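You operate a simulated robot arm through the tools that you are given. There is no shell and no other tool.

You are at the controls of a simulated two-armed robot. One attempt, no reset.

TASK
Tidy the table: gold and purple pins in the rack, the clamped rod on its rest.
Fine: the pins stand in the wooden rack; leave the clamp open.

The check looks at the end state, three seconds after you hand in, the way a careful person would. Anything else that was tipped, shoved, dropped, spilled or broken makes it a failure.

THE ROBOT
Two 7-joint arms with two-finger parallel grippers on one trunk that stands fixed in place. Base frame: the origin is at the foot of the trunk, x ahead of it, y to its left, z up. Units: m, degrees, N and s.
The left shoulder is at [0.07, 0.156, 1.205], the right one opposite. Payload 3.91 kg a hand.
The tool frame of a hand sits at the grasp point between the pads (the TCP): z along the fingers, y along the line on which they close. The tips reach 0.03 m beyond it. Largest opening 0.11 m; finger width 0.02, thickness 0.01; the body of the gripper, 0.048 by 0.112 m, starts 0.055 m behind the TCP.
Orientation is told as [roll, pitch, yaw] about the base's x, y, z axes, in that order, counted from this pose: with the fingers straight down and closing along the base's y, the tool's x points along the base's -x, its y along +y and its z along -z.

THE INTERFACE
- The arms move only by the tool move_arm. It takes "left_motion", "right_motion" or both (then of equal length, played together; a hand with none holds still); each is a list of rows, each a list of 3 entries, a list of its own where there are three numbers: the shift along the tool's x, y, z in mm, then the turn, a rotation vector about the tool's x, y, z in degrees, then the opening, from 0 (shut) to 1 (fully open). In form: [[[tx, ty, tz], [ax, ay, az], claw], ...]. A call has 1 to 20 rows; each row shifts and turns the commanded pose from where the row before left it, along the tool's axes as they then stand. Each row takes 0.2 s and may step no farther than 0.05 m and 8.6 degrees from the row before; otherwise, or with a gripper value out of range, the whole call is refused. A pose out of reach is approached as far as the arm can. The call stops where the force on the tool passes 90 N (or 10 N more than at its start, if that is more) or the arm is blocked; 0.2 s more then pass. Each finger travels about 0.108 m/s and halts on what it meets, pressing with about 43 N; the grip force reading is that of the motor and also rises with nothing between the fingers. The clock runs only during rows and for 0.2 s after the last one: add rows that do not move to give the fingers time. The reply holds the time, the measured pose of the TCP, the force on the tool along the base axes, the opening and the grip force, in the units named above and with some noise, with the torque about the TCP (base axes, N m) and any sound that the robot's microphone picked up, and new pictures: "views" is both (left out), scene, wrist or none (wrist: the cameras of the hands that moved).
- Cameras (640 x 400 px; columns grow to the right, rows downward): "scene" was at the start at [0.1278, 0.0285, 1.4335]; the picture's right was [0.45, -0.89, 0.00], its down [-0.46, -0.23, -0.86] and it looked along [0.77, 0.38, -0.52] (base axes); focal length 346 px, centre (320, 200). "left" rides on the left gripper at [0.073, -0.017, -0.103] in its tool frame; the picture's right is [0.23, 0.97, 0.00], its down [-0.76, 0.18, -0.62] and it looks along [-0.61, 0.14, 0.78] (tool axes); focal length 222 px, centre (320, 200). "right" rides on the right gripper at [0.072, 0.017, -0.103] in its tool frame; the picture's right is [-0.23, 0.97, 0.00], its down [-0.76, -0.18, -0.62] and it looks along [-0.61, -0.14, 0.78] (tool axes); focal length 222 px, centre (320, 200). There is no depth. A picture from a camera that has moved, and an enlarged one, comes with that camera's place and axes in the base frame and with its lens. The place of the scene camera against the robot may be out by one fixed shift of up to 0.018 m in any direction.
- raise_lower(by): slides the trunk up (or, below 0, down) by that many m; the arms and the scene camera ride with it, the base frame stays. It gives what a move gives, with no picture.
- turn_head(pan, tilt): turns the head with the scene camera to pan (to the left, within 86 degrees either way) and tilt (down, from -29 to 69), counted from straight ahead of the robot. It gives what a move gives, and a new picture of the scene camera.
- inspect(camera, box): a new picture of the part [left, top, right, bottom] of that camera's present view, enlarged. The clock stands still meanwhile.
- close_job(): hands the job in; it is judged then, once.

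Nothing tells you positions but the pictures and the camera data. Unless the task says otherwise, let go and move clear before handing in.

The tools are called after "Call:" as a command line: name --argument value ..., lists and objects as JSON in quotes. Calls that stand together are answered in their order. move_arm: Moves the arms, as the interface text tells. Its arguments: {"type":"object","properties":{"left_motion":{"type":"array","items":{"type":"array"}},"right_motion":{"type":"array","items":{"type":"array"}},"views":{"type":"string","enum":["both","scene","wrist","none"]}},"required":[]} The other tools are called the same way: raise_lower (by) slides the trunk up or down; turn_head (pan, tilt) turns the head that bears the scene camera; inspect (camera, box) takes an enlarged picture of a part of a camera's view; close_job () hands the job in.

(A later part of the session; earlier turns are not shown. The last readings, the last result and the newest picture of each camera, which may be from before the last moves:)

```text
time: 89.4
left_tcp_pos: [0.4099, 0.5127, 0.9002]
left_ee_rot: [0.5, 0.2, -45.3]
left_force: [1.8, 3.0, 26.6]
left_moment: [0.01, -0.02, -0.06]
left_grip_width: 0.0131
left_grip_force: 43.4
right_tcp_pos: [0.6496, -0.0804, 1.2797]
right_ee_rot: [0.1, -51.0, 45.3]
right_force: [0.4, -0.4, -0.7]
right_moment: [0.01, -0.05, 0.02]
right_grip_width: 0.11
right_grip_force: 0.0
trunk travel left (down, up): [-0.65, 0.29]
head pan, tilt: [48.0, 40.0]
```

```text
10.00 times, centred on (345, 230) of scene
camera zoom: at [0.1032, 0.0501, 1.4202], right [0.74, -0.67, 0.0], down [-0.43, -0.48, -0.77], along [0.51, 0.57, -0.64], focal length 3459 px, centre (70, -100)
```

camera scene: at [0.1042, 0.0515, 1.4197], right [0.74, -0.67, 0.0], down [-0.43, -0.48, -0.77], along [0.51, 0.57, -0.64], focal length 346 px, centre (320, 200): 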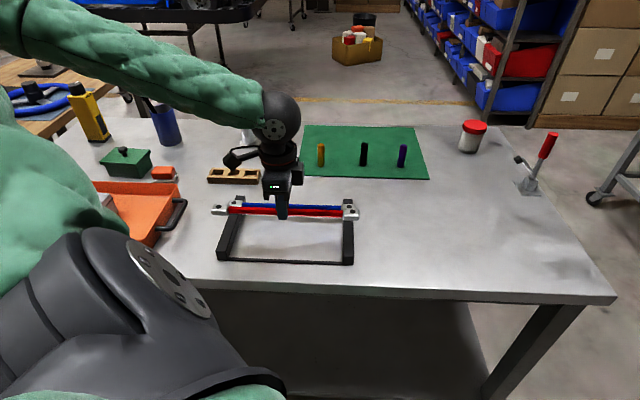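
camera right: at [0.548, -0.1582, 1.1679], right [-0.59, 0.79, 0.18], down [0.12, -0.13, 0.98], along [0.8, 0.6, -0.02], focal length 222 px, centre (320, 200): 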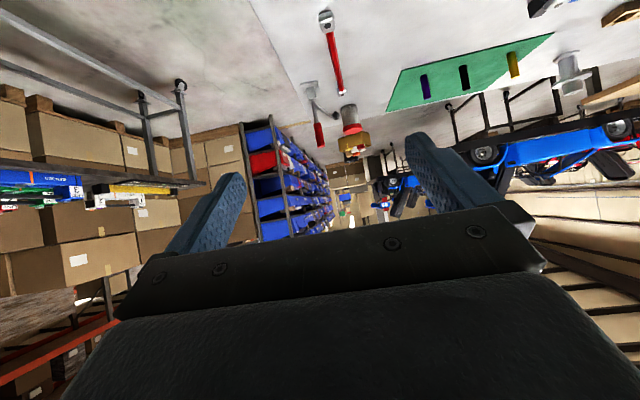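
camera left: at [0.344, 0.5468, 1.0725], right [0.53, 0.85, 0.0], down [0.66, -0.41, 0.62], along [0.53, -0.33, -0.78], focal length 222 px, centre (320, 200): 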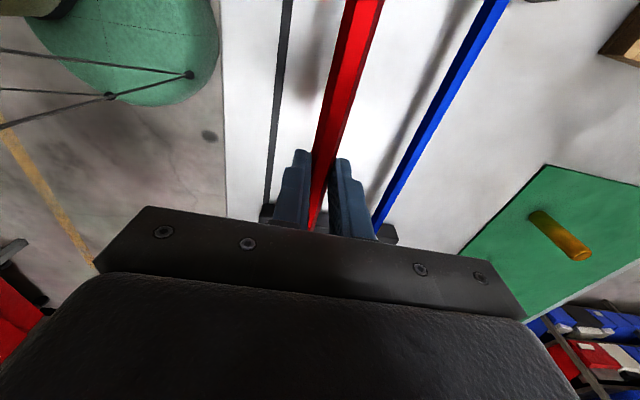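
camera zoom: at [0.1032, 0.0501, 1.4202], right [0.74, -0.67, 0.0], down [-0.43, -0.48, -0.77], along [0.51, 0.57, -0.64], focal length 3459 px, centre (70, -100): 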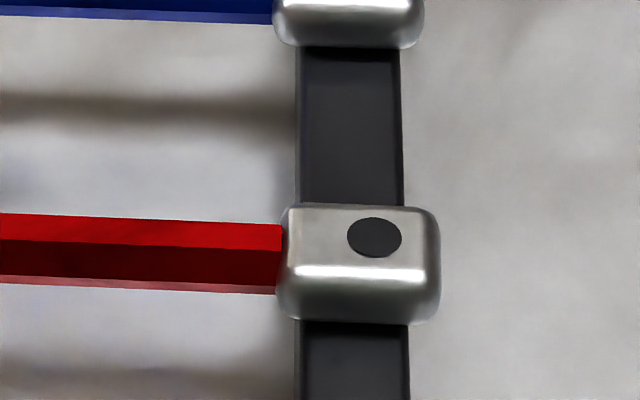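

Both ends now rest on the rails, with balanced load. I'll relieve the pressure by a millimetre, open gently, and rise straight up.

Call:
move_arm --left_motion '[[[0, 0, -1], [0, 0, 0], 0], [[0, 0, 0], [0, 0, 0], 0.14], [[0, 0, 0], [0, 0, 0], 0.2], [[0, 0, 0], [0, 0, 0], 0.3], [[0, 0, 0], [0, 0, 0], 0.4], [[0, 0, 0], [0, 0, 0], 0.4], [[0, 0, 0], [0, 0, 0], 0.4]]' --views "none"

Call:
inspect --camera "scene" --box '[200, 180, 380, 280]'

Call:
inspect --camera "left" --box '[220, 60, 440, 230]'

```text
time: 91.0
left_tcp_pos: [0.4101, 0.5123, 0.8992]
left_ee_rot: [0.2, 0.0, -45.3]
left_force: [0.6, 0.0, -1.3]
left_moment: [0.02, 0.02, -0.03]
left_grip_width: 0.044
left_grip_force: 0.0
right_tcp_pos: [0.6489, -0.0795, 1.2788]
right_ee_rot: [-0.1, -51.0, 45.3]
right_force: [-0.1, -0.7, -0.5]
right_moment: [-0.02, 0.02, -0.02]
right_grip_width: 0.1101
right_grip_force: 0.1
trunk travel left (down, up): [-0.65, 0.29]
head pan, tilt: [48.0, 40.0]
```

```text
3.56 times, centred on (290, 230) of scene
camera zoom: at [0.1041, 0.0513, 1.4198], right [0.74, -0.67, 0.0], down [-0.43, -0.48, -0.77], along [0.51, 0.57, -0.64], focal length 1230 px, centre (427, 93)
```

zoom: 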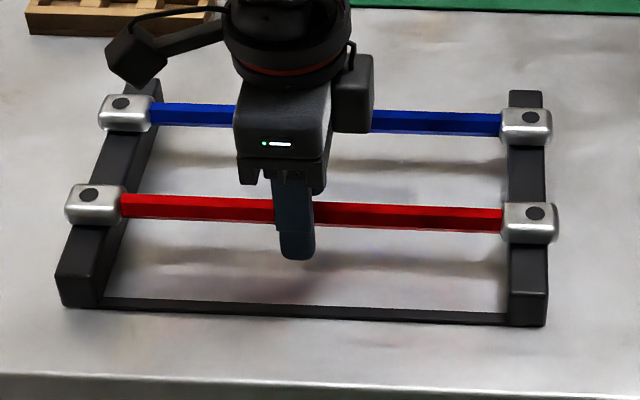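

```text
2.35 times, centred on (330, 145) of left
camera zoom: at [0.3471, 0.5509, 1.0042], right [0.53, 0.85, 0.0], down [0.66, -0.42, 0.62], along [0.53, -0.33, -0.78], focal length 523 px, centre (296, 329)
```

zoom: 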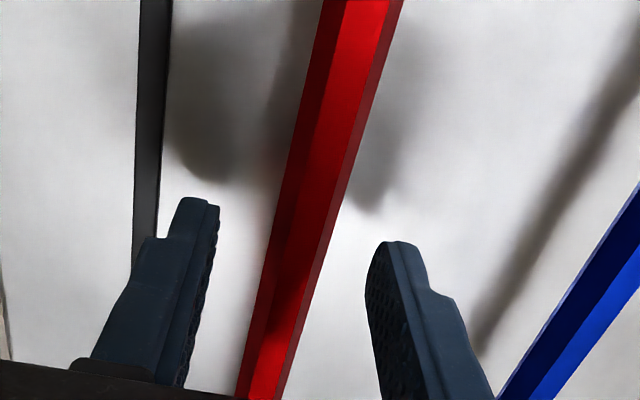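

The rod is resting on both rails with the fingers clear on each side. Rising straight up now.

Call:
move_arm --left_motion '[[[0, 0, -5], [0, 0, 0], 0.4], [[0, 0, -10], [0, 0, 0], 0.4], [[0, 0, -20], [0, 0, 0], 0.4], [[0, 0, -40], [0, 0, 0], 0.4], [[0, 0, -40], [0, 0, 0], 0.4], [[0, 0, -40], [0, 0, 0], 0.6], [[0, 0, -40], [0, 0, 0], 0.6], [[0, 0, 0], [0, 0, 0], 0.6]]' --views "both"

Call:
inspect --camera "scene" --box '[200, 180, 380, 280]'

```text
time: 92.8
left_tcp_pos: [0.4083, 0.5113, 1.0955]
left_ee_rot: [0.1, 0.1, -45.3]
left_force: [0.2, -0.2, 0.5]
left_moment: [-0.04, 0.0, 0.03]
left_grip_width: 0.0663
left_grip_force: 0.2
right_tcp_pos: [0.6504, -0.0789, 1.2794]
right_ee_rot: [0.0, -50.9, 45.3]
right_force: [0.3, -0.1, 0.0]
right_moment: [0.0, 0.01, 0.01]
right_grip_width: 0.1101
right_grip_force: 0.1
trunk travel left (down, up): [-0.65, 0.29]
head pan, tilt: [48.0, 40.0]
camera scene: at [0.1048, 0.0518, 1.4196], right [0.74, -0.67, 0.0], down [-0.43, -0.48, -0.77], along [0.51, 0.57, -0.64], focal length 346 px, centre (320, 200)
camera left: at [0.3464, 0.5501, 1.1999], right [0.53, 0.85, 0.0], down [0.66, -0.42, 0.62], along [0.53, -0.33, -0.78], focal length 222 px, centre (320, 200)
```

scene: 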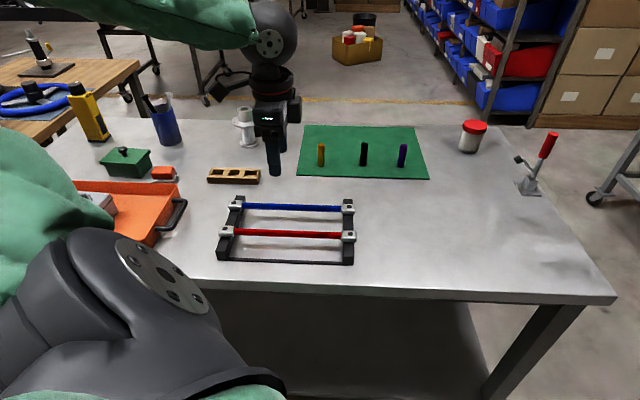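
left: 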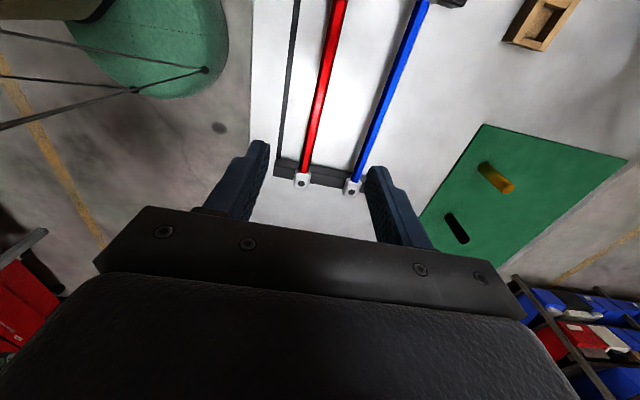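

```text
3.56 times, centred on (290, 230) of scene
camera zoom: at [0.1048, 0.0518, 1.4196], right [0.74, -0.67, 0.0], down [-0.43, -0.48, -0.77], along [0.51, 0.57, -0.64], focal length 1230 px, centre (427, 93)
```

zoom: 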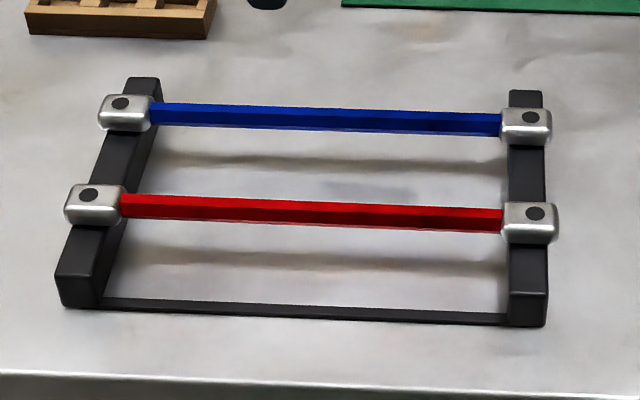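

The red rod lies neatly on the rest next to the blue one, and the clamp is open. Next come the pins: I'll turn the hand back to zero yaw and move over towards the gold pin to measure it.

Call:
move_arm --left_motion '[[[0, 0, 0], [0, 0, -7.55], 0.6], [[0, 0, 0], [0, 0, -7.55], 0.6], [[0, 0, 0], [0, 0, -7.55], 0.6], [[0, 0, 0], [0, 0, -7.55], 0.6], [[0, 0, 0], [0, 0, -7.55], 0.6], [[0, 0, 0], [0, 0, -7.55], 0.6], [[-38, 30, -5], [0, 0, 0], 0.6], [[-38, 30, -5], [0, 0, 0], 0.6], [[-38, 30, -5], [0, 0, 0], 0.6], [[-38, 30, -5], [0, 0, 0], 0.6], [[-38, 30, -5], [0, 0, 0], 0.6], [[0, 0, 0], [0, 0, 0], 0.6]]' --views "both"

Call:
inspect --camera "left" --box '[220, 80, 480, 240]'

```text
time: 95.4
left_tcp_pos: [0.5993, 0.6623, 1.1168]
left_ee_rot: [0.2, 0.1, 0.0]
left_force: [-1.6, 0.8, -0.3]
left_moment: [-0.01, 0.0, -0.01]
left_grip_width: 0.0661
left_grip_force: 0.1
right_tcp_pos: [0.6508, -0.0785, 1.2779]
right_ee_rot: [0.0, -50.9, 45.3]
right_force: [0.8, -0.3, -0.6]
right_moment: [0.01, -0.01, 0.01]
right_grip_width: 0.1102
right_grip_force: 0.1
trunk travel left (down, up): [-0.65, 0.29]
head pan, tilt: [48.0, 40.0]
camera scene: at [0.105, 0.0522, 1.4196], right [0.74, -0.67, 0.0], down [-0.43, -0.48, -0.77], along [0.51, 0.57, -0.64], focal length 346 px, centre (320, 200)
camera left: at [0.5285, 0.6443, 1.2218], right [-0.23, 0.97, 0.0], down [0.76, 0.18, 0.62], along [0.61, 0.14, -0.78], focal length 222 px, centre (320, 200)
```

scene: 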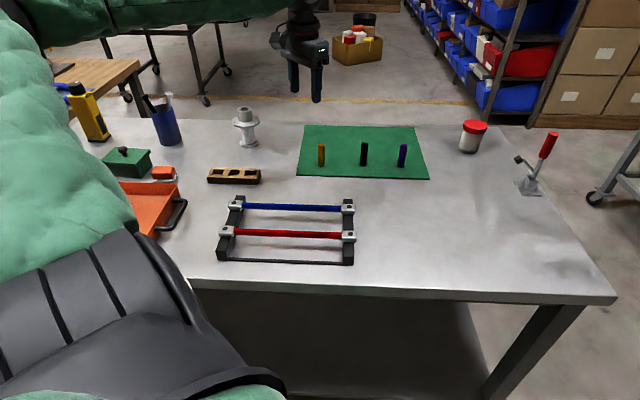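
left: 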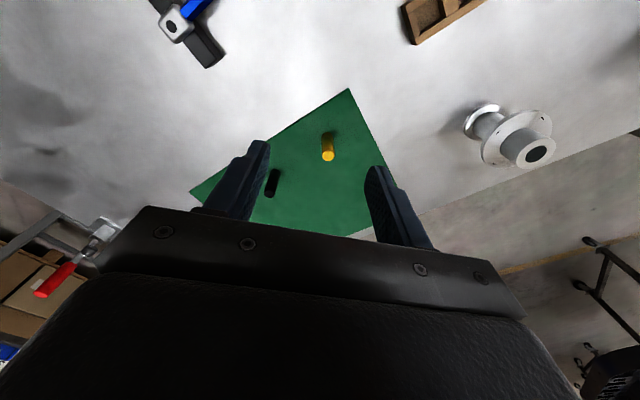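

```text
2.46 times, centred on (350, 160) of left
camera zoom: at [0.5285, 0.6443, 1.2218], right [-0.23, 0.97, 0.0], down [0.76, 0.18, 0.62], along [0.61, 0.14, -0.78], focal length 547 px, centre (246, 298)
```

zoom: 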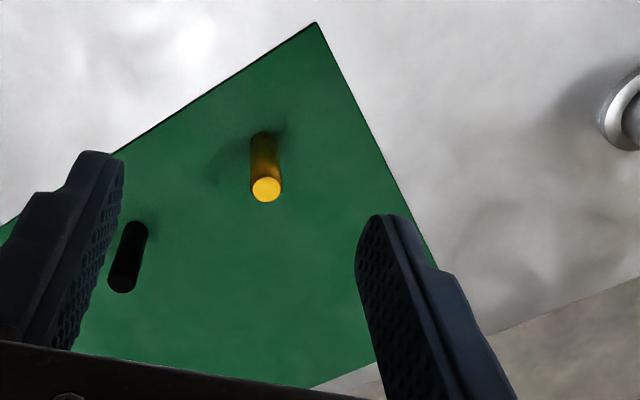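

The gold pin stands at about (0.682, 0.693): roughly 19 mm across and 71 mm tall. The rack pockets look only slightly larger, so I'll go and measure the rack from above first.

Call:
move_arm --left_motion '[[[35, 29, 16], [0, 0, 0], 0.8], [[35, 29, 16], [0, 0, 0], 1], [[35, 29, 16], [0, 0, 0], 1], [[35, 29, 16], [0, 0, 0], 1], [[35, 29, 16], [0, 0, 0], 1], [[0, 0, 0], [0, 0, 0], 1]]' --views "both"

Call:
inspect --camera "left" --box '[260, 60, 420, 160]'

```text
time: 96.8
left_tcp_pos: [0.4249, 0.8055, 1.0389]
left_ee_rot: [0.1, 0.0, 0.0]
left_force: [-0.5, -0.3, 0.0]
left_moment: [0.02, 0.01, 0.01]
left_grip_width: 0.1101
left_grip_force: 0.0
right_tcp_pos: [0.6507, -0.0795, 1.2779]
right_ee_rot: [0.2, -50.9, 45.2]
right_force: [0.2, -0.7, 0.6]
right_moment: [0.02, -0.01, -0.01]
right_grip_width: 0.1099
right_grip_force: 0.0
trunk travel left (down, up): [-0.65, 0.29]
head pan, tilt: [48.0, 40.0]
camera scene: at [0.1055, 0.0519, 1.4196], right [0.74, -0.67, 0.0], down [-0.43, -0.48, -0.77], along [0.51, 0.57, -0.64], focal length 346 px, centre (320, 200)
camera left: at [0.3533, 0.7879, 1.1432], right [-0.23, 0.97, 0.0], down [0.76, 0.18, 0.62], along [0.61, 0.14, -0.78], focal length 222 px, centre (320, 200)
```

scene: 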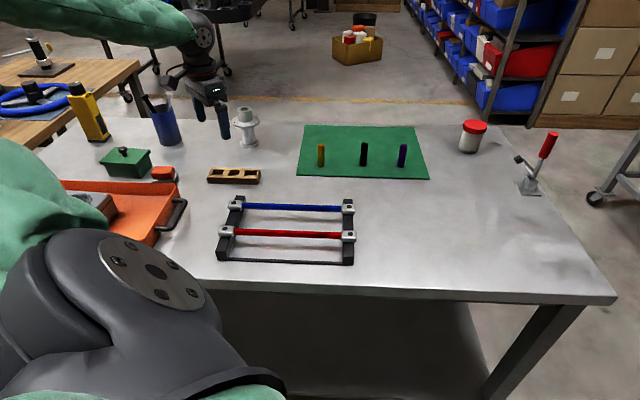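
left: 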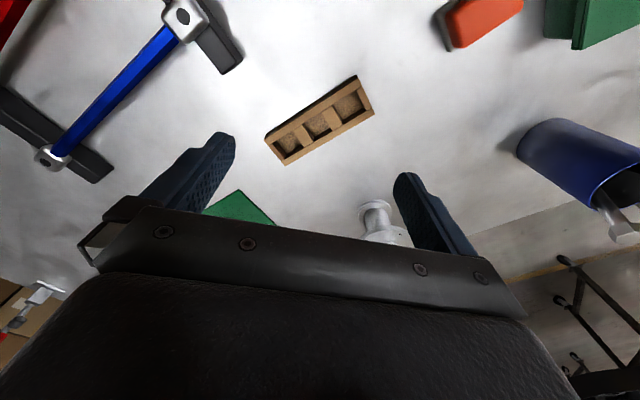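

```text
4.00 times, centred on (340, 110) of left
camera zoom: at [0.3533, 0.7879, 1.1432], right [-0.23, 0.97, 0.0], down [0.76, 0.18, 0.62], along [0.61, 0.14, -0.78], focal length 888 px, centre (240, 560)
```

zoom: 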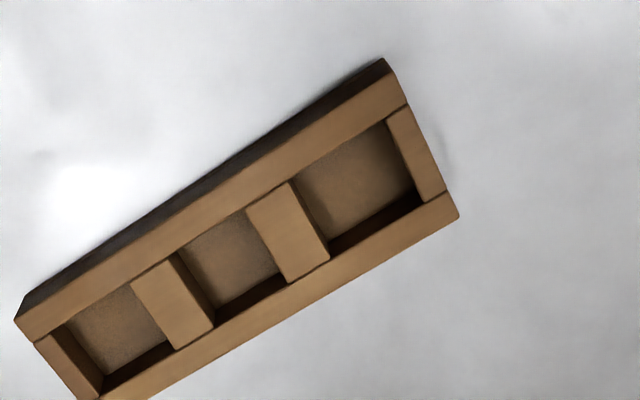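

The rack pockets are clear now: each about 25–31 mm by 26 mm, centred near (0.484, 0.777), (0.455, 0.808) and (0.423, 0.839), with the rack top near z = 0.87. Now I'll position over the gold pin.

Call:
move_arm --left_motion '[[[-42.8, -18.75, 0], [0, 0, 0], 0.7], [[-42.8, -18.75, 0], [0, 0, 0], 0.6], [[-42.8, -18.75, 0], [0, 0, 0], 0.6], [[-42.8, -18.75, 0], [0, 0, 0], 0.6], [[-42.8, -18.75, 0], [0, 0, 0], 0.6], [[-42.8, -18.75, 0], [0, 0, 0], 0.6], [[0, 0, 0], [0, 0, 0], 0.6]]' --views "both"

Call:
inspect --camera "left" --box '[240, 100, 400, 210]'

```text
time: 98.4
left_tcp_pos: [0.6806, 0.6938, 1.0408]
left_ee_rot: [0.2, -0.2, -0.1]
left_force: [-1.6, 0.0, -0.3]
left_moment: [-0.03, -0.03, 0.01]
left_grip_width: 0.066
left_grip_force: 0.0
right_tcp_pos: [0.649, -0.079, 1.2802]
right_ee_rot: [-0.1, -51.0, 45.3]
right_force: [-1.1, -0.1, -0.4]
right_moment: [-0.01, -0.02, -0.03]
right_grip_width: 0.1102
right_grip_force: 0.1
trunk travel left (down, up): [-0.65, 0.29]
head pan, tilt: [48.0, 40.0]
camera scene: at [0.1026, 0.0513, 1.42], right [0.74, -0.67, 0.0], down [-0.43, -0.48, -0.77], along [0.51, 0.57, -0.64], focal length 346 px, centre (320, 200)
camera left: at [0.6087, 0.6769, 1.1454], right [-0.23, 0.97, 0.0], down [0.76, 0.18, 0.63], along [0.61, 0.14, -0.78], focal length 222 px, centre (320, 200)
```

scene: 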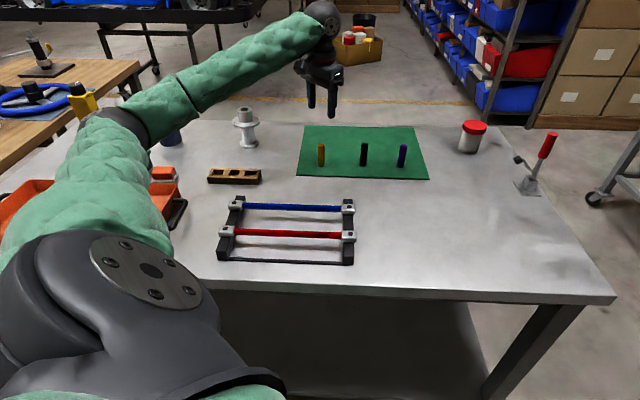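
left: 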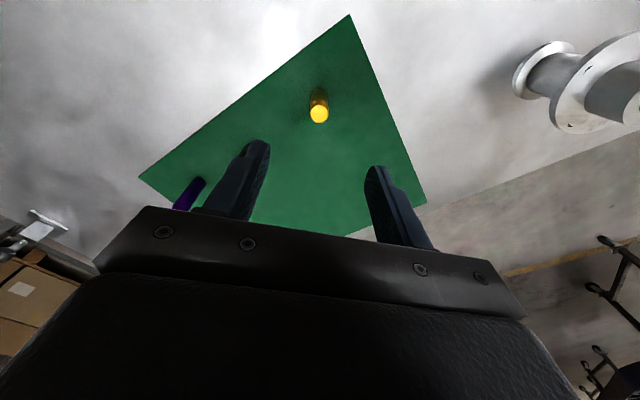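

```text
3.64 times, centred on (320, 155) of left
camera zoom: at [0.6087, 0.6769, 1.1454], right [-0.23, 0.97, 0.0], down [0.76, 0.18, 0.63], along [0.61, 0.14, -0.78], focal length 808 px, centre (320, 364)
```

zoom: 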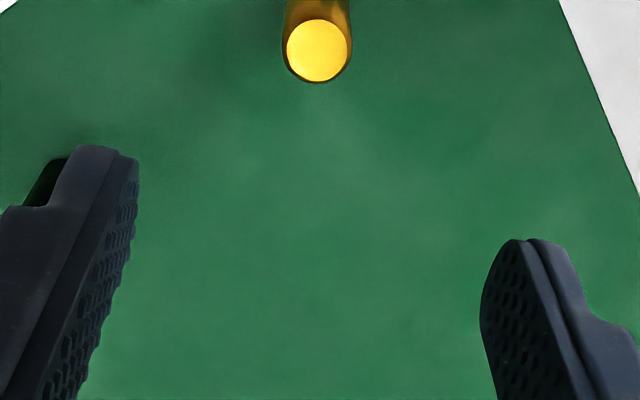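

The pin is almost exactly under the hand. I'll lower with open fingers to grip height around its upper part and check the alignment.

Call:
move_arm --left_motion '[[[1, -1, 40], [0, 0, 0], 0.5], [[0, 0, 35], [0, 0, 0], 0.5], [[0, 0, 25], [0, 0, 0], 0.5], [[0, 0, 15], [0, 0, 0], 0.5], [[0, 0, 5], [0, 0, 0], 0.5], [[0, 0, 0], [0, 0, 0], 0.5]]' --views "wrist"

Call:
inspect --camera "left" --box '[240, 100, 400, 230]'

Call:
inspect --camera "scene" --box '[285, 110, 355, 180]'

```text
time: 99.8
left_tcp_pos: [0.6818, 0.6934, 0.9202]
left_ee_rot: [0.1, -0.1, -0.1]
left_force: [-0.5, 0.3, -0.5]
left_moment: [-0.03, 0.01, -0.02]
left_grip_width: 0.055
left_grip_force: 0.1
right_tcp_pos: [0.6495, -0.0789, 1.2798]
right_ee_rot: [-0.1, -50.9, 45.2]
right_force: [0.1, 0.2, -0.7]
right_moment: [0.05, 0.01, -0.01]
right_grip_width: 0.1101
right_grip_force: 0.0
trunk travel left (down, up): [-0.65, 0.29]
head pan, tilt: [48.0, 40.0]
camera left: at [0.6092, 0.6752, 1.0246], right [-0.23, 0.97, 0.0], down [0.76, 0.18, 0.62], along [0.61, 0.14, -0.78], focal length 222 px, centre (320, 200)
```

left: 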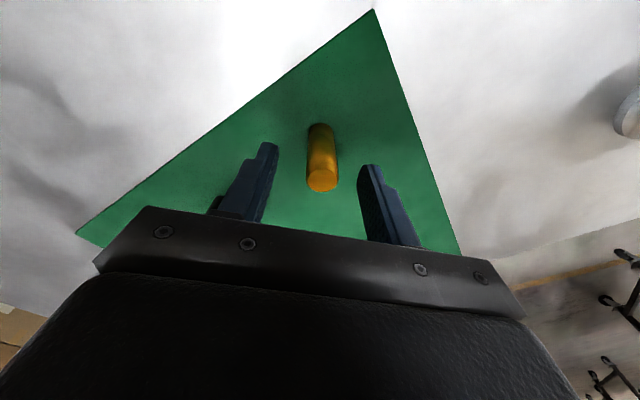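

```text
3.08 times, centred on (320, 165) of left
camera zoom: at [0.6092, 0.6752, 1.0246], right [-0.23, 0.97, 0.0], down [0.76, 0.18, 0.62], along [0.61, 0.14, -0.78], focal length 684 px, centre (320, 308)
```

zoom: 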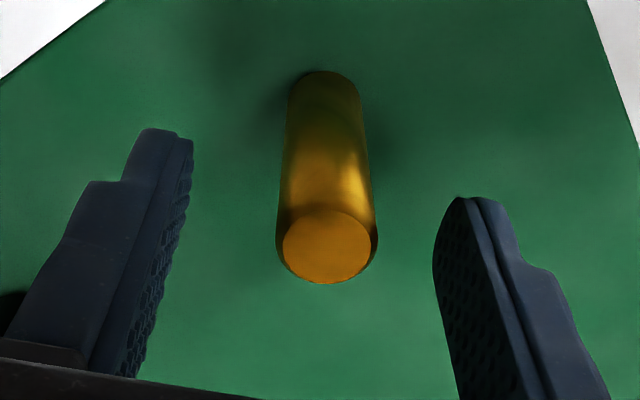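

```text
5.71 times, centred on (320, 145) of scene
camera zoom: at [0.1042, 0.0515, 1.4197], right [0.74, -0.67, 0.0], down [-0.43, -0.48, -0.77], along [0.51, 0.57, -0.64], focal length 1976 px, centre (320, 514)
```

zoom: 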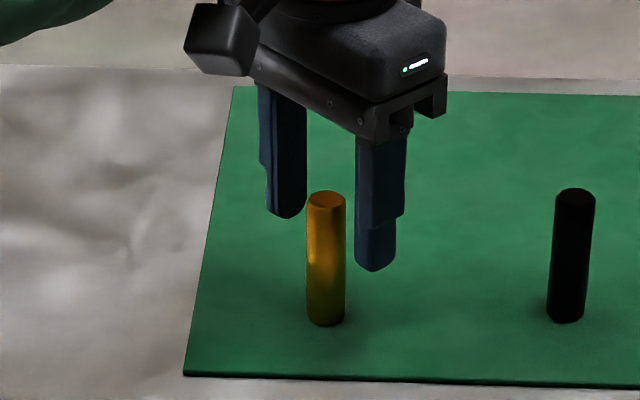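

The pin sits nearly centred; a small nudge of about 2 mm in each direction and 6 mm lower gives a good grip on its upper third. Then I'll close gently.

Call:
move_arm --left_motion '[[[2, 1.7, 3], [0, 0, 0], 0.5], [[0, 0, 3], [0, 0, 0], 0.5], [[0, 0, 0], [0, 0, 0], 0.35], [[0, 0, 0], [0, 0, 0], 0.28], [[0, 0, 0], [0, 0, 0], 0.28]]' --views "none"

Call:
inspect --camera "left" --box '[260, 110, 380, 220]'

Call:
inspect --camera "scene" --box '[295, 120, 345, 175]'

```text
time: 101.0
left_tcp_pos: [0.6779, 0.6958, 0.9149]
left_ee_rot: [0.2, -0.1, -0.1]
left_force: [-0.3, -0.7, -0.5]
left_moment: [-0.01, 0.02, 0.01]
left_grip_width: 0.0309
left_grip_force: 0.0
right_tcp_pos: [0.6497, -0.0797, 1.2775]
right_ee_rot: [0.0, -51.0, 45.3]
right_force: [-0.8, 1.0, 0.1]
right_moment: [0.01, -0.01, -0.01]
right_grip_width: 0.1098
right_grip_force: 0.2
trunk travel left (down, up): [-0.65, 0.29]
head pan, tilt: [48.0, 40.0]
```

```text
3.64 times, centred on (320, 165) of left
camera zoom: at [0.6064, 0.6775, 1.0189], right [-0.23, 0.97, 0.0], down [0.76, 0.18, 0.62], along [0.61, 0.14, -0.78], focal length 808 px, centre (320, 327)
```

zoom: 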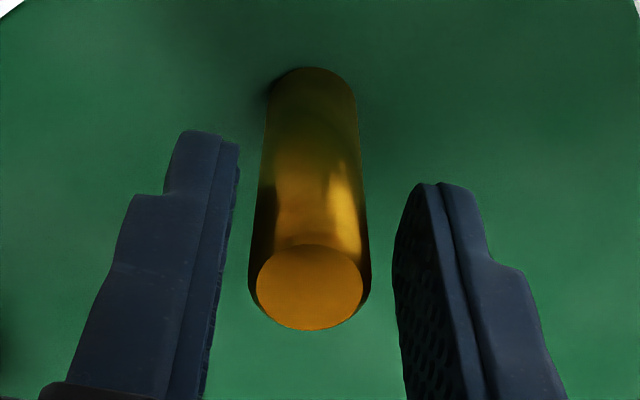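

```text
7.27 times, centred on (320, 148) of scene
camera zoom: at [0.1043, 0.0514, 1.4197], right [0.74, -0.67, 0.0], down [-0.43, -0.48, -0.77], along [0.51, 0.57, -0.64], focal length 2516 px, centre (320, 582)
```

zoom: 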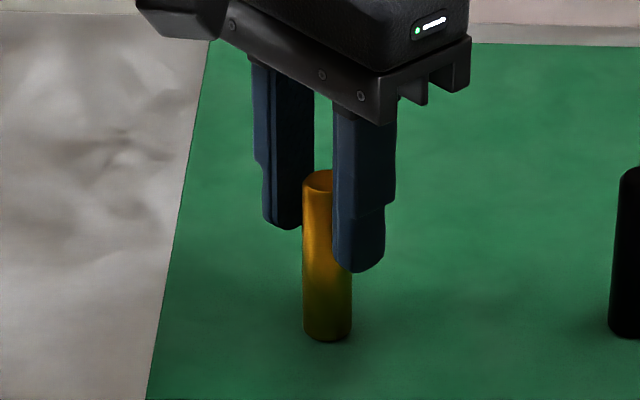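

Call:
move_arm --left_motion '[[[-2, -1.2, 0], [0, 0, 0], 0.28], [[0, 0, 0], [0, 0, 0], 0.22], [[0, 0, 0], [0, 0, 0], 0.15], [[0, 0, 0], [0, 0, 0], 0.1], [[0, 0, 0], [0, 0, 0], 0], [[0, 0, 0], [0, 0, 0], 0], [[0, 0, 0], [0, 0, 0], 0]]' --views "none"

Call:
inspect --camera "left" --box '[260, 110, 380, 220]'

Call:
inspect --camera "scene" --box '[295, 120, 345, 175]'

```text
time: 102.6
left_tcp_pos: [0.6812, 0.6937, 0.9146]
left_ee_rot: [0.2, -0.1, 0.0]
left_force: [0.3, 0.9, 0.7]
left_moment: [0.04, -0.02, 0.0]
left_grip_width: 0.0188
left_grip_force: 43.0
right_tcp_pos: [0.6494, -0.0794, 1.2784]
right_ee_rot: [0.0, -51.0, 45.3]
right_force: [0.5, -1.1, -0.5]
right_moment: [0.03, 0.0, 0.0]
right_grip_width: 0.1097
right_grip_force: 0.1
trunk travel left (down, up): [-0.65, 0.29]
head pan, tilt: [48.0, 40.0]
```

```text
3.64 times, centred on (320, 165) of left
camera zoom: at [0.6081, 0.6763, 1.0186], right [-0.23, 0.97, 0.0], down [0.76, 0.18, 0.62], along [0.61, 0.14, -0.78], focal length 808 px, centre (320, 327)
```

zoom: 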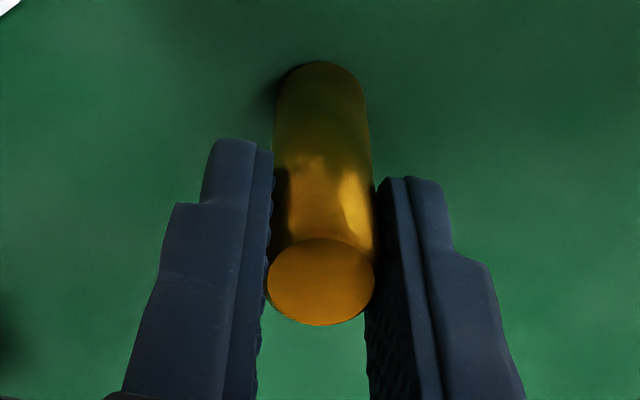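

```text
7.27 times, centred on (320, 148) of scene
camera zoom: at [0.1042, 0.0514, 1.4198], right [0.74, -0.67, 0.0], down [-0.43, -0.48, -0.77], along [0.51, 0.57, -0.64], focal length 2516 px, centre (320, 582)
```

zoom: 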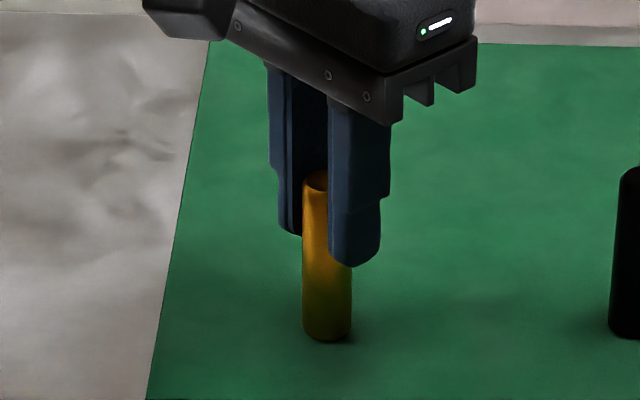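

Gripped at 18.8 mm with the pin still upright. Lifting slowly now, with a check after the first couple of centimetres.

Call:
move_arm --left_motion '[[[0, 0, -2], [0, 0, 0], 0], [[0, 0, -2], [0, 0, 0], 0], [[0, 0, -3], [0, 0, 0], 0], [[0, 0, -4], [0, 0, 0], 0], [[0, 0, -5], [0, 0, 0], 0], [[0, 0, -5], [0, 0, 0], 0], [[0, 0, -4], [0, 0, 0], 0], [[0, 0, 0], [0, 0, 0], 0]]' --views "none"

Call:
inspect --camera "scene" --box '[285, 110, 355, 180]'

```text
time: 104.4
left_tcp_pos: [0.6805, 0.6953, 0.9412]
left_ee_rot: [0.2, -0.1, 0.1]
left_force: [1.2, 0.1, -0.7]
left_moment: [-0.01, -0.01, 0.02]
left_grip_width: 0.0186
left_grip_force: 42.9
right_tcp_pos: [0.6499, -0.0798, 1.2788]
right_ee_rot: [0.0, -51.1, 45.4]
right_force: [0.0, -0.1, 0.1]
right_moment: [0.01, -0.03, 0.01]
right_grip_width: 0.1098
right_grip_force: 0.1
trunk travel left (down, up): [-0.65, 0.29]
head pan, tilt: [48.0, 40.0]
```

```text
5.71 times, centred on (320, 145) of scene
camera zoom: at [0.1043, 0.0515, 1.4197], right [0.74, -0.67, 0.0], down [-0.43, -0.48, -0.77], along [0.51, 0.57, -0.64], focal length 1976 px, centre (320, 514)
```

zoom: 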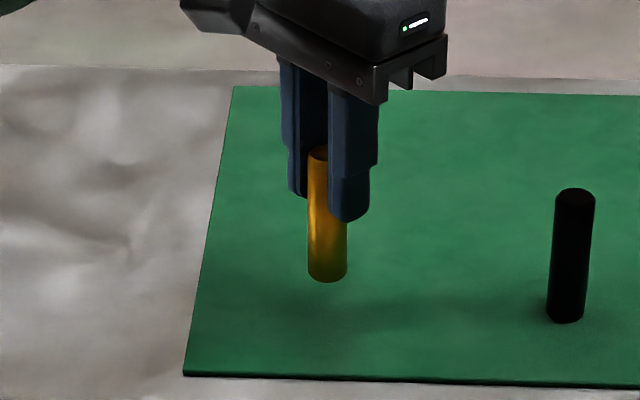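

The gold pin is up and vertical. I'll raise it and carry it over to the far-left pocket of the rack at about (0.423, 0.839).

Call:
move_arm --left_motion '[[[0, 0, -8], [0, 0, 0], 0], [[0, 0, -18], [0, 0, 0], 0], [[0, 0, -25], [0, 0, 0], 0], [[0, 0, -25], [0, 0, 0], 0], [[0, 0, -12], [0, 0, 0], 0], [[15.4, 8.6, 0], [0, 0, 0], 0], [[25.7, 14.3, 0], [0, 0, 0], 0], [[36, 20.1, 0], [0, 0, 0], 0], [[36, 20.1, 0], [0, 0, 0], 0], [[36, 20.1, 0], [0, 0, 0], 0], [[36, 20.1, 0], [0, 0, 0], 0], [[36, 20.1, 0], [0, 0, 0], 0], [[20.6, 11.5, 0], [0, 0, 0], 0], [[15.4, 8.6, 0], [0, 0, 0], 0], [[0, 0, 0], [0, 0, 0], 0]]' --views "both"

Call:
inspect --camera "left" --box '[220, 60, 420, 220]'

Call:
inspect --camera "scene" --box '[190, 110, 280, 190]'

```text
time: 107.6
left_tcp_pos: [0.4209, 0.8372, 1.0276]
left_ee_rot: [0.2, -0.1, -0.1]
left_force: [0.4, 0.3, -0.3]
left_moment: [0.02, 0.01, -0.01]
left_grip_width: 0.0189
left_grip_force: 43.0
right_tcp_pos: [0.6507, -0.0793, 1.2787]
right_ee_rot: [-0.1, -51.0, 45.3]
right_force: [0.5, 0.2, 0.4]
right_moment: [-0.02, -0.01, 0.0]
right_grip_width: 0.11
right_grip_force: 0.0
trunk travel left (down, up): [-0.65, 0.29]
head pan, tilt: [48.0, 40.0]
camera scene: at [0.1044, 0.0514, 1.4197], right [0.74, -0.67, 0.0], down [-0.43, -0.48, -0.77], along [0.51, 0.57, -0.64], focal length 346 px, centre (320, 200)
camera left: at [0.3498, 0.8196, 1.1319], right [-0.23, 0.97, 0.0], down [0.76, 0.18, 0.62], along [0.61, 0.14, -0.78], focal length 222 px, centre (320, 200)
```

scene: 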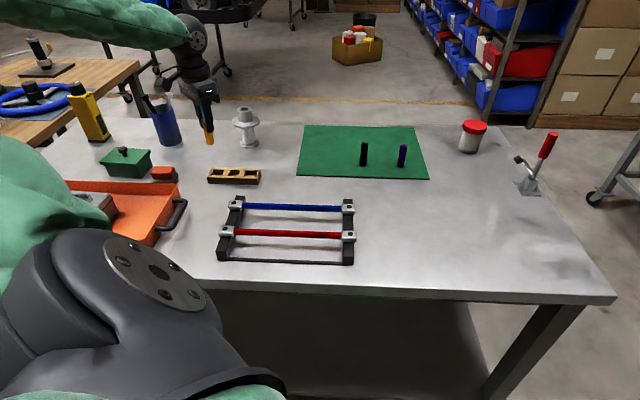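
left: 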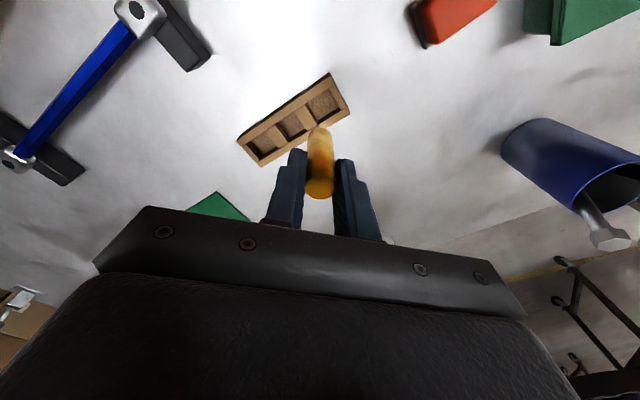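

```text
2.50 times, centred on (320, 140) of left
camera zoom: at [0.3498, 0.8196, 1.1319], right [-0.23, 0.97, 0.0], down [0.76, 0.18, 0.62], along [0.61, 0.14, -0.78], focal length 555 px, centre (320, 350)
```

zoom: 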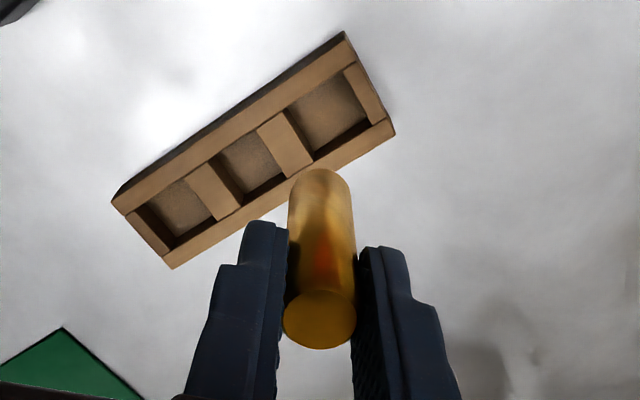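

```text
5.00 times, centred on (235, 150) of scene
camera zoom: at [0.1044, 0.0514, 1.4197], right [0.74, -0.67, 0.0], down [-0.43, -0.48, -0.77], along [0.51, 0.57, -0.64], focal length 1729 px, centre (745, 450)
```

zoom: 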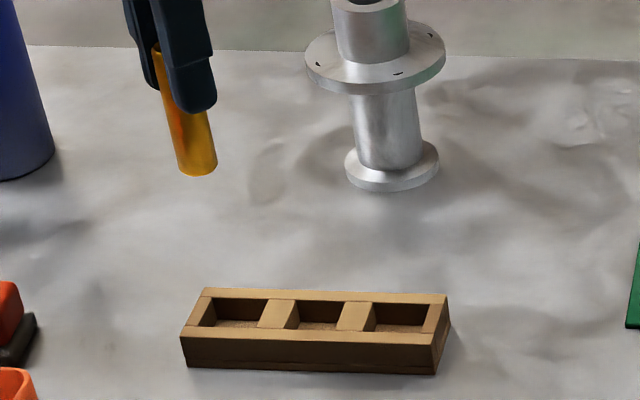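

The pocket centre measured from this view agrees with the earlier one to within a millimetre. I'll apply a 2 mm correction and lower until the pin's foot is about a centimetre above the rack, then compare from both cameras.

Call:
move_arm --left_motion '[[[-1.2, 2, 10], [0, 0, 0], 0], [[0, 0, 20], [0, 0, 0], 0], [[0, 0, 20], [0, 0, 0], 0], [[0, 0, 15], [0, 0, 0], 0], [[0, 0, 7], [0, 0, 0], 0], [[0, 0, 0], [0, 0, 0], 0]]' --views "none"

Call:
inspect --camera "scene" --box '[200, 130, 264, 190]'

Call:
inspect --camera "left" --box '[240, 80, 400, 220]'

```text
time: 109.0
left_tcp_pos: [0.4242, 0.8386, 0.9558]
left_ee_rot: [0.2, -0.1, 0.0]
left_force: [-0.1, 1.2, -0.2]
left_moment: [0.02, -0.01, 0.03]
left_grip_width: 0.019
left_grip_force: 43.1
right_tcp_pos: [0.6488, -0.0803, 1.2799]
right_ee_rot: [0.0, -51.0, 45.3]
right_force: [0.6, 0.7, 0.7]
right_moment: [0.01, -0.03, 0.01]
right_grip_width: 0.1101
right_grip_force: 0.0
trunk travel left (down, up): [-0.65, 0.29]
head pan, tilt: [48.0, 40.0]
```

```text
6.67 times, centred on (232, 160) of scene
camera zoom: at [0.1041, 0.0515, 1.4198], right [0.74, -0.67, 0.0], down [-0.43, -0.48, -0.77], along [0.51, 0.57, -0.64], focal length 2306 px, centre (907, 467)
```

zoom: 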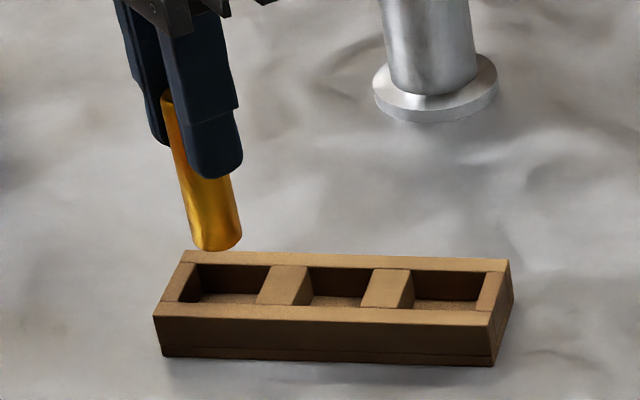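

```text
2.86 times, centred on (320, 150) of left
camera zoom: at [0.3523, 0.8209, 1.0595], right [-0.23, 0.97, 0.0], down [0.76, 0.18, 0.62], along [0.61, 0.14, -0.78], focal length 635 px, centre (320, 343)
```

zoom: 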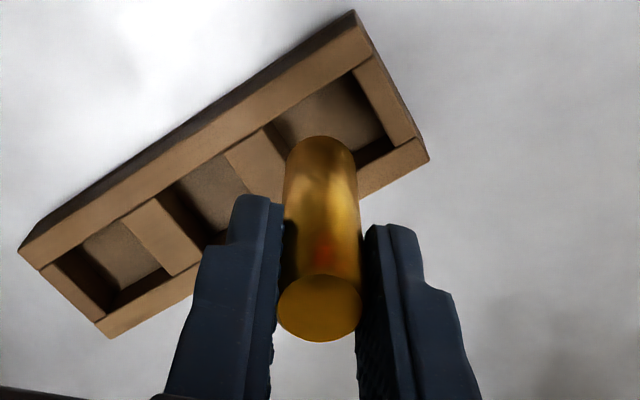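

Re-measuring the rack puts its top at about 0.862; with that, both cameras agree the pin is within about 1–2 mm of the pocket's centre. I'll lower it to the rim and look again.

Call:
move_arm --left_motion '[[[0, 0.8, 8], [0, 0, 0], 0], [[0, 0, 7], [0, 0, 0], 0], [[0, 0, 4], [0, 0, 0], 0], [[0, 0, 0], [0, 0, 0], 0]]' --views "none"

Call:
inspect --camera "scene" --box '[205, 140, 255, 190]'

Call:
inspect --camera "left" --box '[240, 80, 400, 200]'

```text
time: 110.0
left_tcp_pos: [0.4249, 0.8409, 0.9359]
left_ee_rot: [0.2, -0.1, 0.1]
left_force: [-0.1, -0.3, -0.2]
left_moment: [0.02, -0.02, 0.02]
left_grip_width: 0.0189
left_grip_force: 43.0
right_tcp_pos: [0.6495, -0.0803, 1.2782]
right_ee_rot: [0.0, -51.0, 45.3]
right_force: [-0.4, 0.0, 0.0]
right_moment: [0.01, -0.01, -0.01]
right_grip_width: 0.1097
right_grip_force: 0.1
trunk travel left (down, up): [-0.65, 0.29]
head pan, tilt: [48.0, 40.0]
```

```text
8.00 times, centred on (230, 165) of scene
camera zoom: at [0.1041, 0.0515, 1.4198], right [0.74, -0.67, 0.0], down [-0.43, -0.48, -0.77], along [0.51, 0.57, -0.64], focal length 2767 px, centre (1040, 480)
```

zoom: 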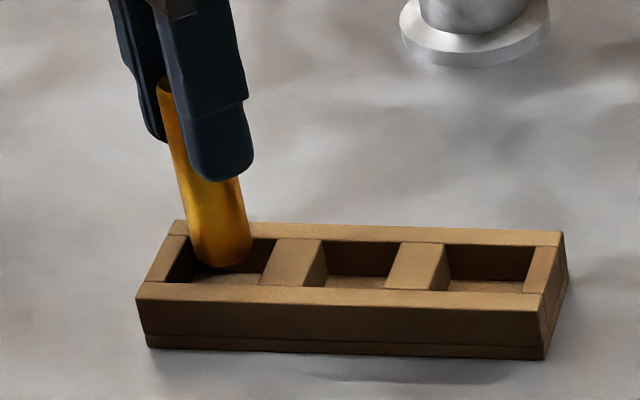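

```text
3.33 times, centred on (320, 140) of left
camera zoom: at [0.3526, 0.8219, 1.0402], right [-0.23, 0.97, 0.0], down [0.76, 0.18, 0.62], along [0.61, 0.14, -0.78], focal length 740 px, centre (320, 400)
```

zoom: 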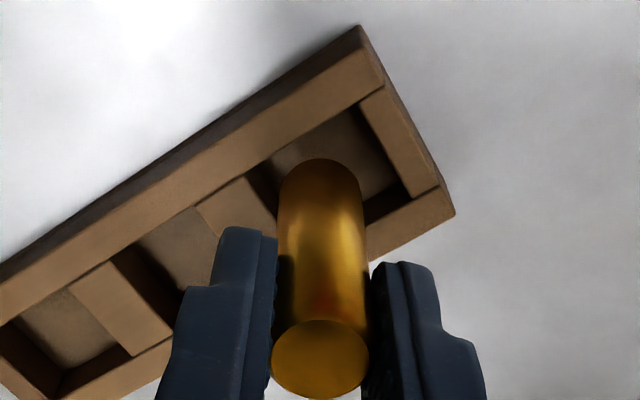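

The pin's foot is inside the outline of the far-left pocket with room on all sides. Lowering it in.

Call:
move_arm --left_motion '[[[0.8, -0.8, 3], [0, 0, 0], 0], [[0, 0, 4], [0, 0, 0], 0], [[0, 0, 4], [0, 0, 0], 0], [[0, 0, 0], [0, 0, 0], 0]]' --views "none"

Call:
inspect --camera "scene" --box '[205, 140, 255, 190]'

```text
time: 111.0
left_tcp_pos: [0.423, 0.8396, 0.9251]
left_ee_rot: [0.3, -0.1, 0.0]
left_force: [0.3, 0.3, -1.5]
left_moment: [0.0, -0.01, 0.02]
left_grip_width: 0.0186
left_grip_force: 43.1
right_tcp_pos: [0.6489, -0.0809, 1.2785]
right_ee_rot: [0.0, -50.9, 45.2]
right_force: [-0.6, -0.3, -0.2]
right_moment: [0.01, -0.01, -0.02]
right_grip_width: 0.1098
right_grip_force: 0.0
trunk travel left (down, up): [-0.65, 0.29]
head pan, tilt: [48.0, 40.0]
```

```text
8.00 times, centred on (230, 165) of scene
camera zoom: at [0.1041, 0.0514, 1.4198], right [0.74, -0.67, 0.0], down [-0.43, -0.48, -0.77], along [0.51, 0.57, -0.64], focal length 2767 px, centre (1040, 480)
```

zoom: 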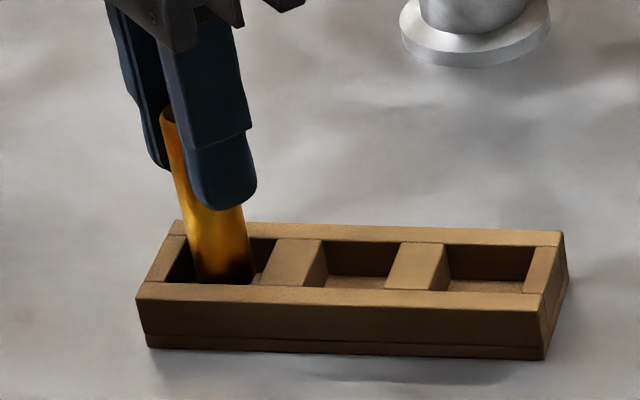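

The pin is inside the pocket without touching the sides. I'll continue in 2 mm steps until the floor takes its weight.

Call:
move_arm --left_motion '[[[0, 0, 2], [0, 0, 0], 0], [[0, 0, 2], [0, 0, 0], 0], [[0, 0, 0], [0, 0, 0], 0]]' --views "none"

Call:
move_arm --left_motion '[[[0, 0, 1.5], [0, 0, 0], 0], [[0, 0, 0], [0, 0, 0], 0]]' --views "none"

Call:
move_arm --left_motion '[[[0, 0, 1.5], [0, 0, 0], 0], [[0, 0, 0], [0, 0, 0], 0]]' --views "none"

```text
time: 111.8
left_tcp_pos: [0.4226, 0.8401, 0.9209]
left_ee_rot: [0.2, -0.1, 0.0]
left_force: [-0.5, -0.5, -0.8]
left_moment: [-0.02, 0.01, 0.02]
left_grip_width: 0.0189
left_grip_force: 42.9
right_tcp_pos: [0.6495, -0.0786, 1.2785]
right_ee_rot: [0.0, -51.0, 45.3]
right_force: [-0.7, -0.5, -0.8]
right_moment: [0.02, 0.0, 0.0]
right_grip_width: 0.1101
right_grip_force: 0.1
trunk travel left (down, up): [-0.65, 0.29]
head pan, tilt: [48.0, 40.0]
```

```text
time: 112.4
left_tcp_pos: [0.4252, 0.839, 0.92]
left_ee_rot: [0.3, -0.1, 0.1]
left_force: [0.0, -0.2, -1.4]
left_moment: [-0.01, -0.01, 0.01]
left_grip_width: 0.0189
left_grip_force: 43.3
right_tcp_pos: [0.6507, -0.0796, 1.2787]
right_ee_rot: [-0.1, -51.0, 45.4]
right_force: [-0.1, 0.7, 0.4]
right_moment: [-0.03, 0.01, -0.02]
right_grip_width: 0.1099
right_grip_force: 0.1
trunk travel left (down, up): [-0.65, 0.29]
head pan, tilt: [48.0, 40.0]
```

```text
time: 113.0
left_tcp_pos: [0.4223, 0.8389, 0.9184]
left_ee_rot: [0.2, -0.1, 0.0]
left_force: [0.0, -0.1, -1.0]
left_moment: [-0.01, 0.03, -0.02]
left_grip_width: 0.0186
left_grip_force: 43.0
right_tcp_pos: [0.6491, -0.0796, 1.2777]
right_ee_rot: [0.1, -51.0, 45.3]
right_force: [-0.1, 0.2, -0.1]
right_moment: [-0.02, 0.03, -0.01]
right_grip_width: 0.1101
right_grip_force: 0.1
trunk travel left (down, up): [-0.65, 0.29]
head pan, tilt: [48.0, 40.0]
```

Call:
move_arm --left_motion '[[[0, 0, 1], [0, 0, 0], 0], [[0, 0, 0], [0, 0, 0], 0]]' --views "none"

Call:
move_arm --left_motion '[[[0, 0, 1], [0, 0, 0], 0], [[0, 0, 0], [0, 0, 0], 0]]' --views "none"

Call:
inspect --camera "scene" --box '[205, 140, 255, 190]'

```text
time: 113.6
left_tcp_pos: [0.424, 0.838, 0.9165]
left_ee_rot: [0.2, -0.1, 0.0]
left_force: [0.3, 0.6, -0.3]
left_moment: [0.01, 0.01, -0.02]
left_grip_width: 0.019
left_grip_force: 43.1
right_tcp_pos: [0.6503, -0.0792, 1.2794]
right_ee_rot: [0.1, -51.0, 45.3]
right_force: [0.0, -0.3, 1.0]
right_moment: [0.0, 0.01, 0.01]
right_grip_width: 0.1101
right_grip_force: 0.1
trunk travel left (down, up): [-0.65, 0.29]
head pan, tilt: [48.0, 40.0]
```

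```text
time: 114.2
left_tcp_pos: [0.4241, 0.8403, 0.917]
left_ee_rot: [0.2, 0.0, 0.0]
left_force: [-0.2, 1.0, 2.8]
left_moment: [-0.03, 0.03, -0.05]
left_grip_width: 0.0189
left_grip_force: 43.8
right_tcp_pos: [0.6495, -0.0799, 1.2785]
right_ee_rot: [0.1, -50.9, 45.3]
right_force: [0.0, 0.1, -0.6]
right_moment: [0.01, 0.03, 0.01]
right_grip_width: 0.1102
right_grip_force: 0.0
trunk travel left (down, up): [-0.65, 0.29]
head pan, tilt: [48.0, 40.0]
```

```text
8.00 times, centred on (230, 165) of scene
camera zoom: at [0.1039, 0.0512, 1.4198], right [0.74, -0.67, 0.0], down [-0.43, -0.48, -0.77], along [0.51, 0.57, -0.64], focal length 2767 px, centre (1040, 480)
```

zoom: 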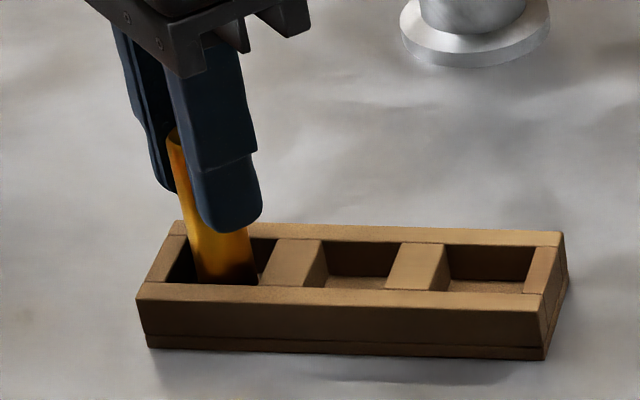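

The pin's foot rests on the pocket floor. Opening gently and rising.

Call:
move_arm --left_motion '[[[0, 0, 0], [0, 0, 0], 0.19], [[0, 0, 0], [0, 0, 0], 0.22], [[0, 0, 0], [0, 0, 0], 0.28], [[0, 0, 0], [0, 0, 0], 0.36], [[0, 0, 0], [0, 0, 0], 0.45], [[0, 0, 0], [0, 0, 0], 0.45]]' --views "none"

Call:
inspect --camera "scene" --box '[205, 140, 255, 190]'

Call:
inspect --camera "left" --box '[240, 80, 400, 220]'

```text
time: 115.6
left_tcp_pos: [0.4237, 0.8393, 0.9161]
left_ee_rot: [0.1, -0.1, 0.1]
left_force: [0.0, -0.1, 0.7]
left_moment: [0.01, 0.02, 0.02]
left_grip_width: 0.0494
left_grip_force: 0.1
right_tcp_pos: [0.6503, -0.079, 1.2801]
right_ee_rot: [0.0, -50.9, 45.4]
right_force: [-0.4, -0.1, -1.0]
right_moment: [0.0, 0.02, 0.01]
right_grip_width: 0.1099
right_grip_force: 0.1
trunk travel left (down, up): [-0.65, 0.29]
head pan, tilt: [48.0, 40.0]
```

```text
8.00 times, centred on (230, 165) of scene
camera zoom: at [0.1041, 0.0515, 1.4198], right [0.74, -0.67, 0.0], down [-0.43, -0.48, -0.77], along [0.51, 0.57, -0.64], focal length 2767 px, centre (1040, 480)
```

zoom: 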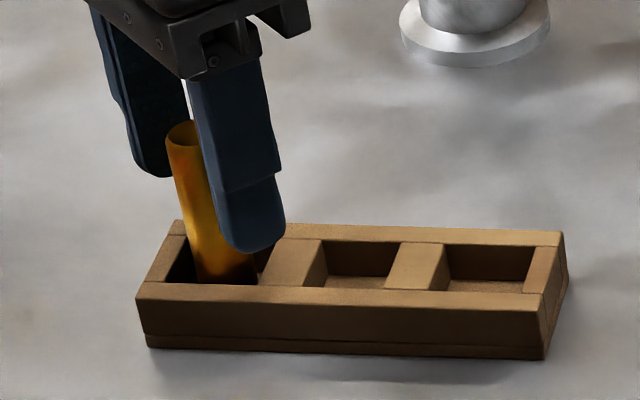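

```text
2.86 times, centred on (320, 150) of left
camera zoom: at [0.3514, 0.8209, 1.0204], right [-0.23, 0.97, 0.0], down [0.76, 0.18, 0.62], along [0.61, 0.14, -0.78], focal length 635 px, centre (320, 343)
```

zoom: 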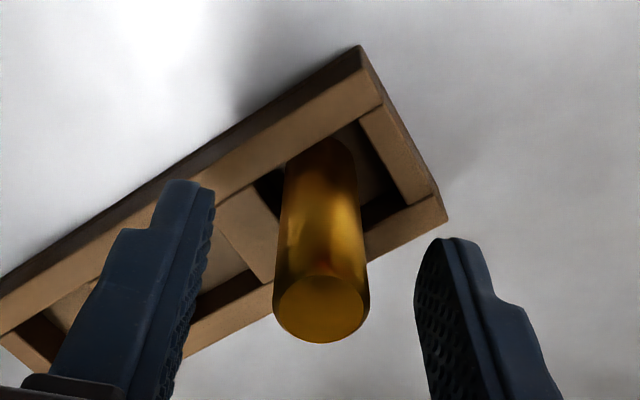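

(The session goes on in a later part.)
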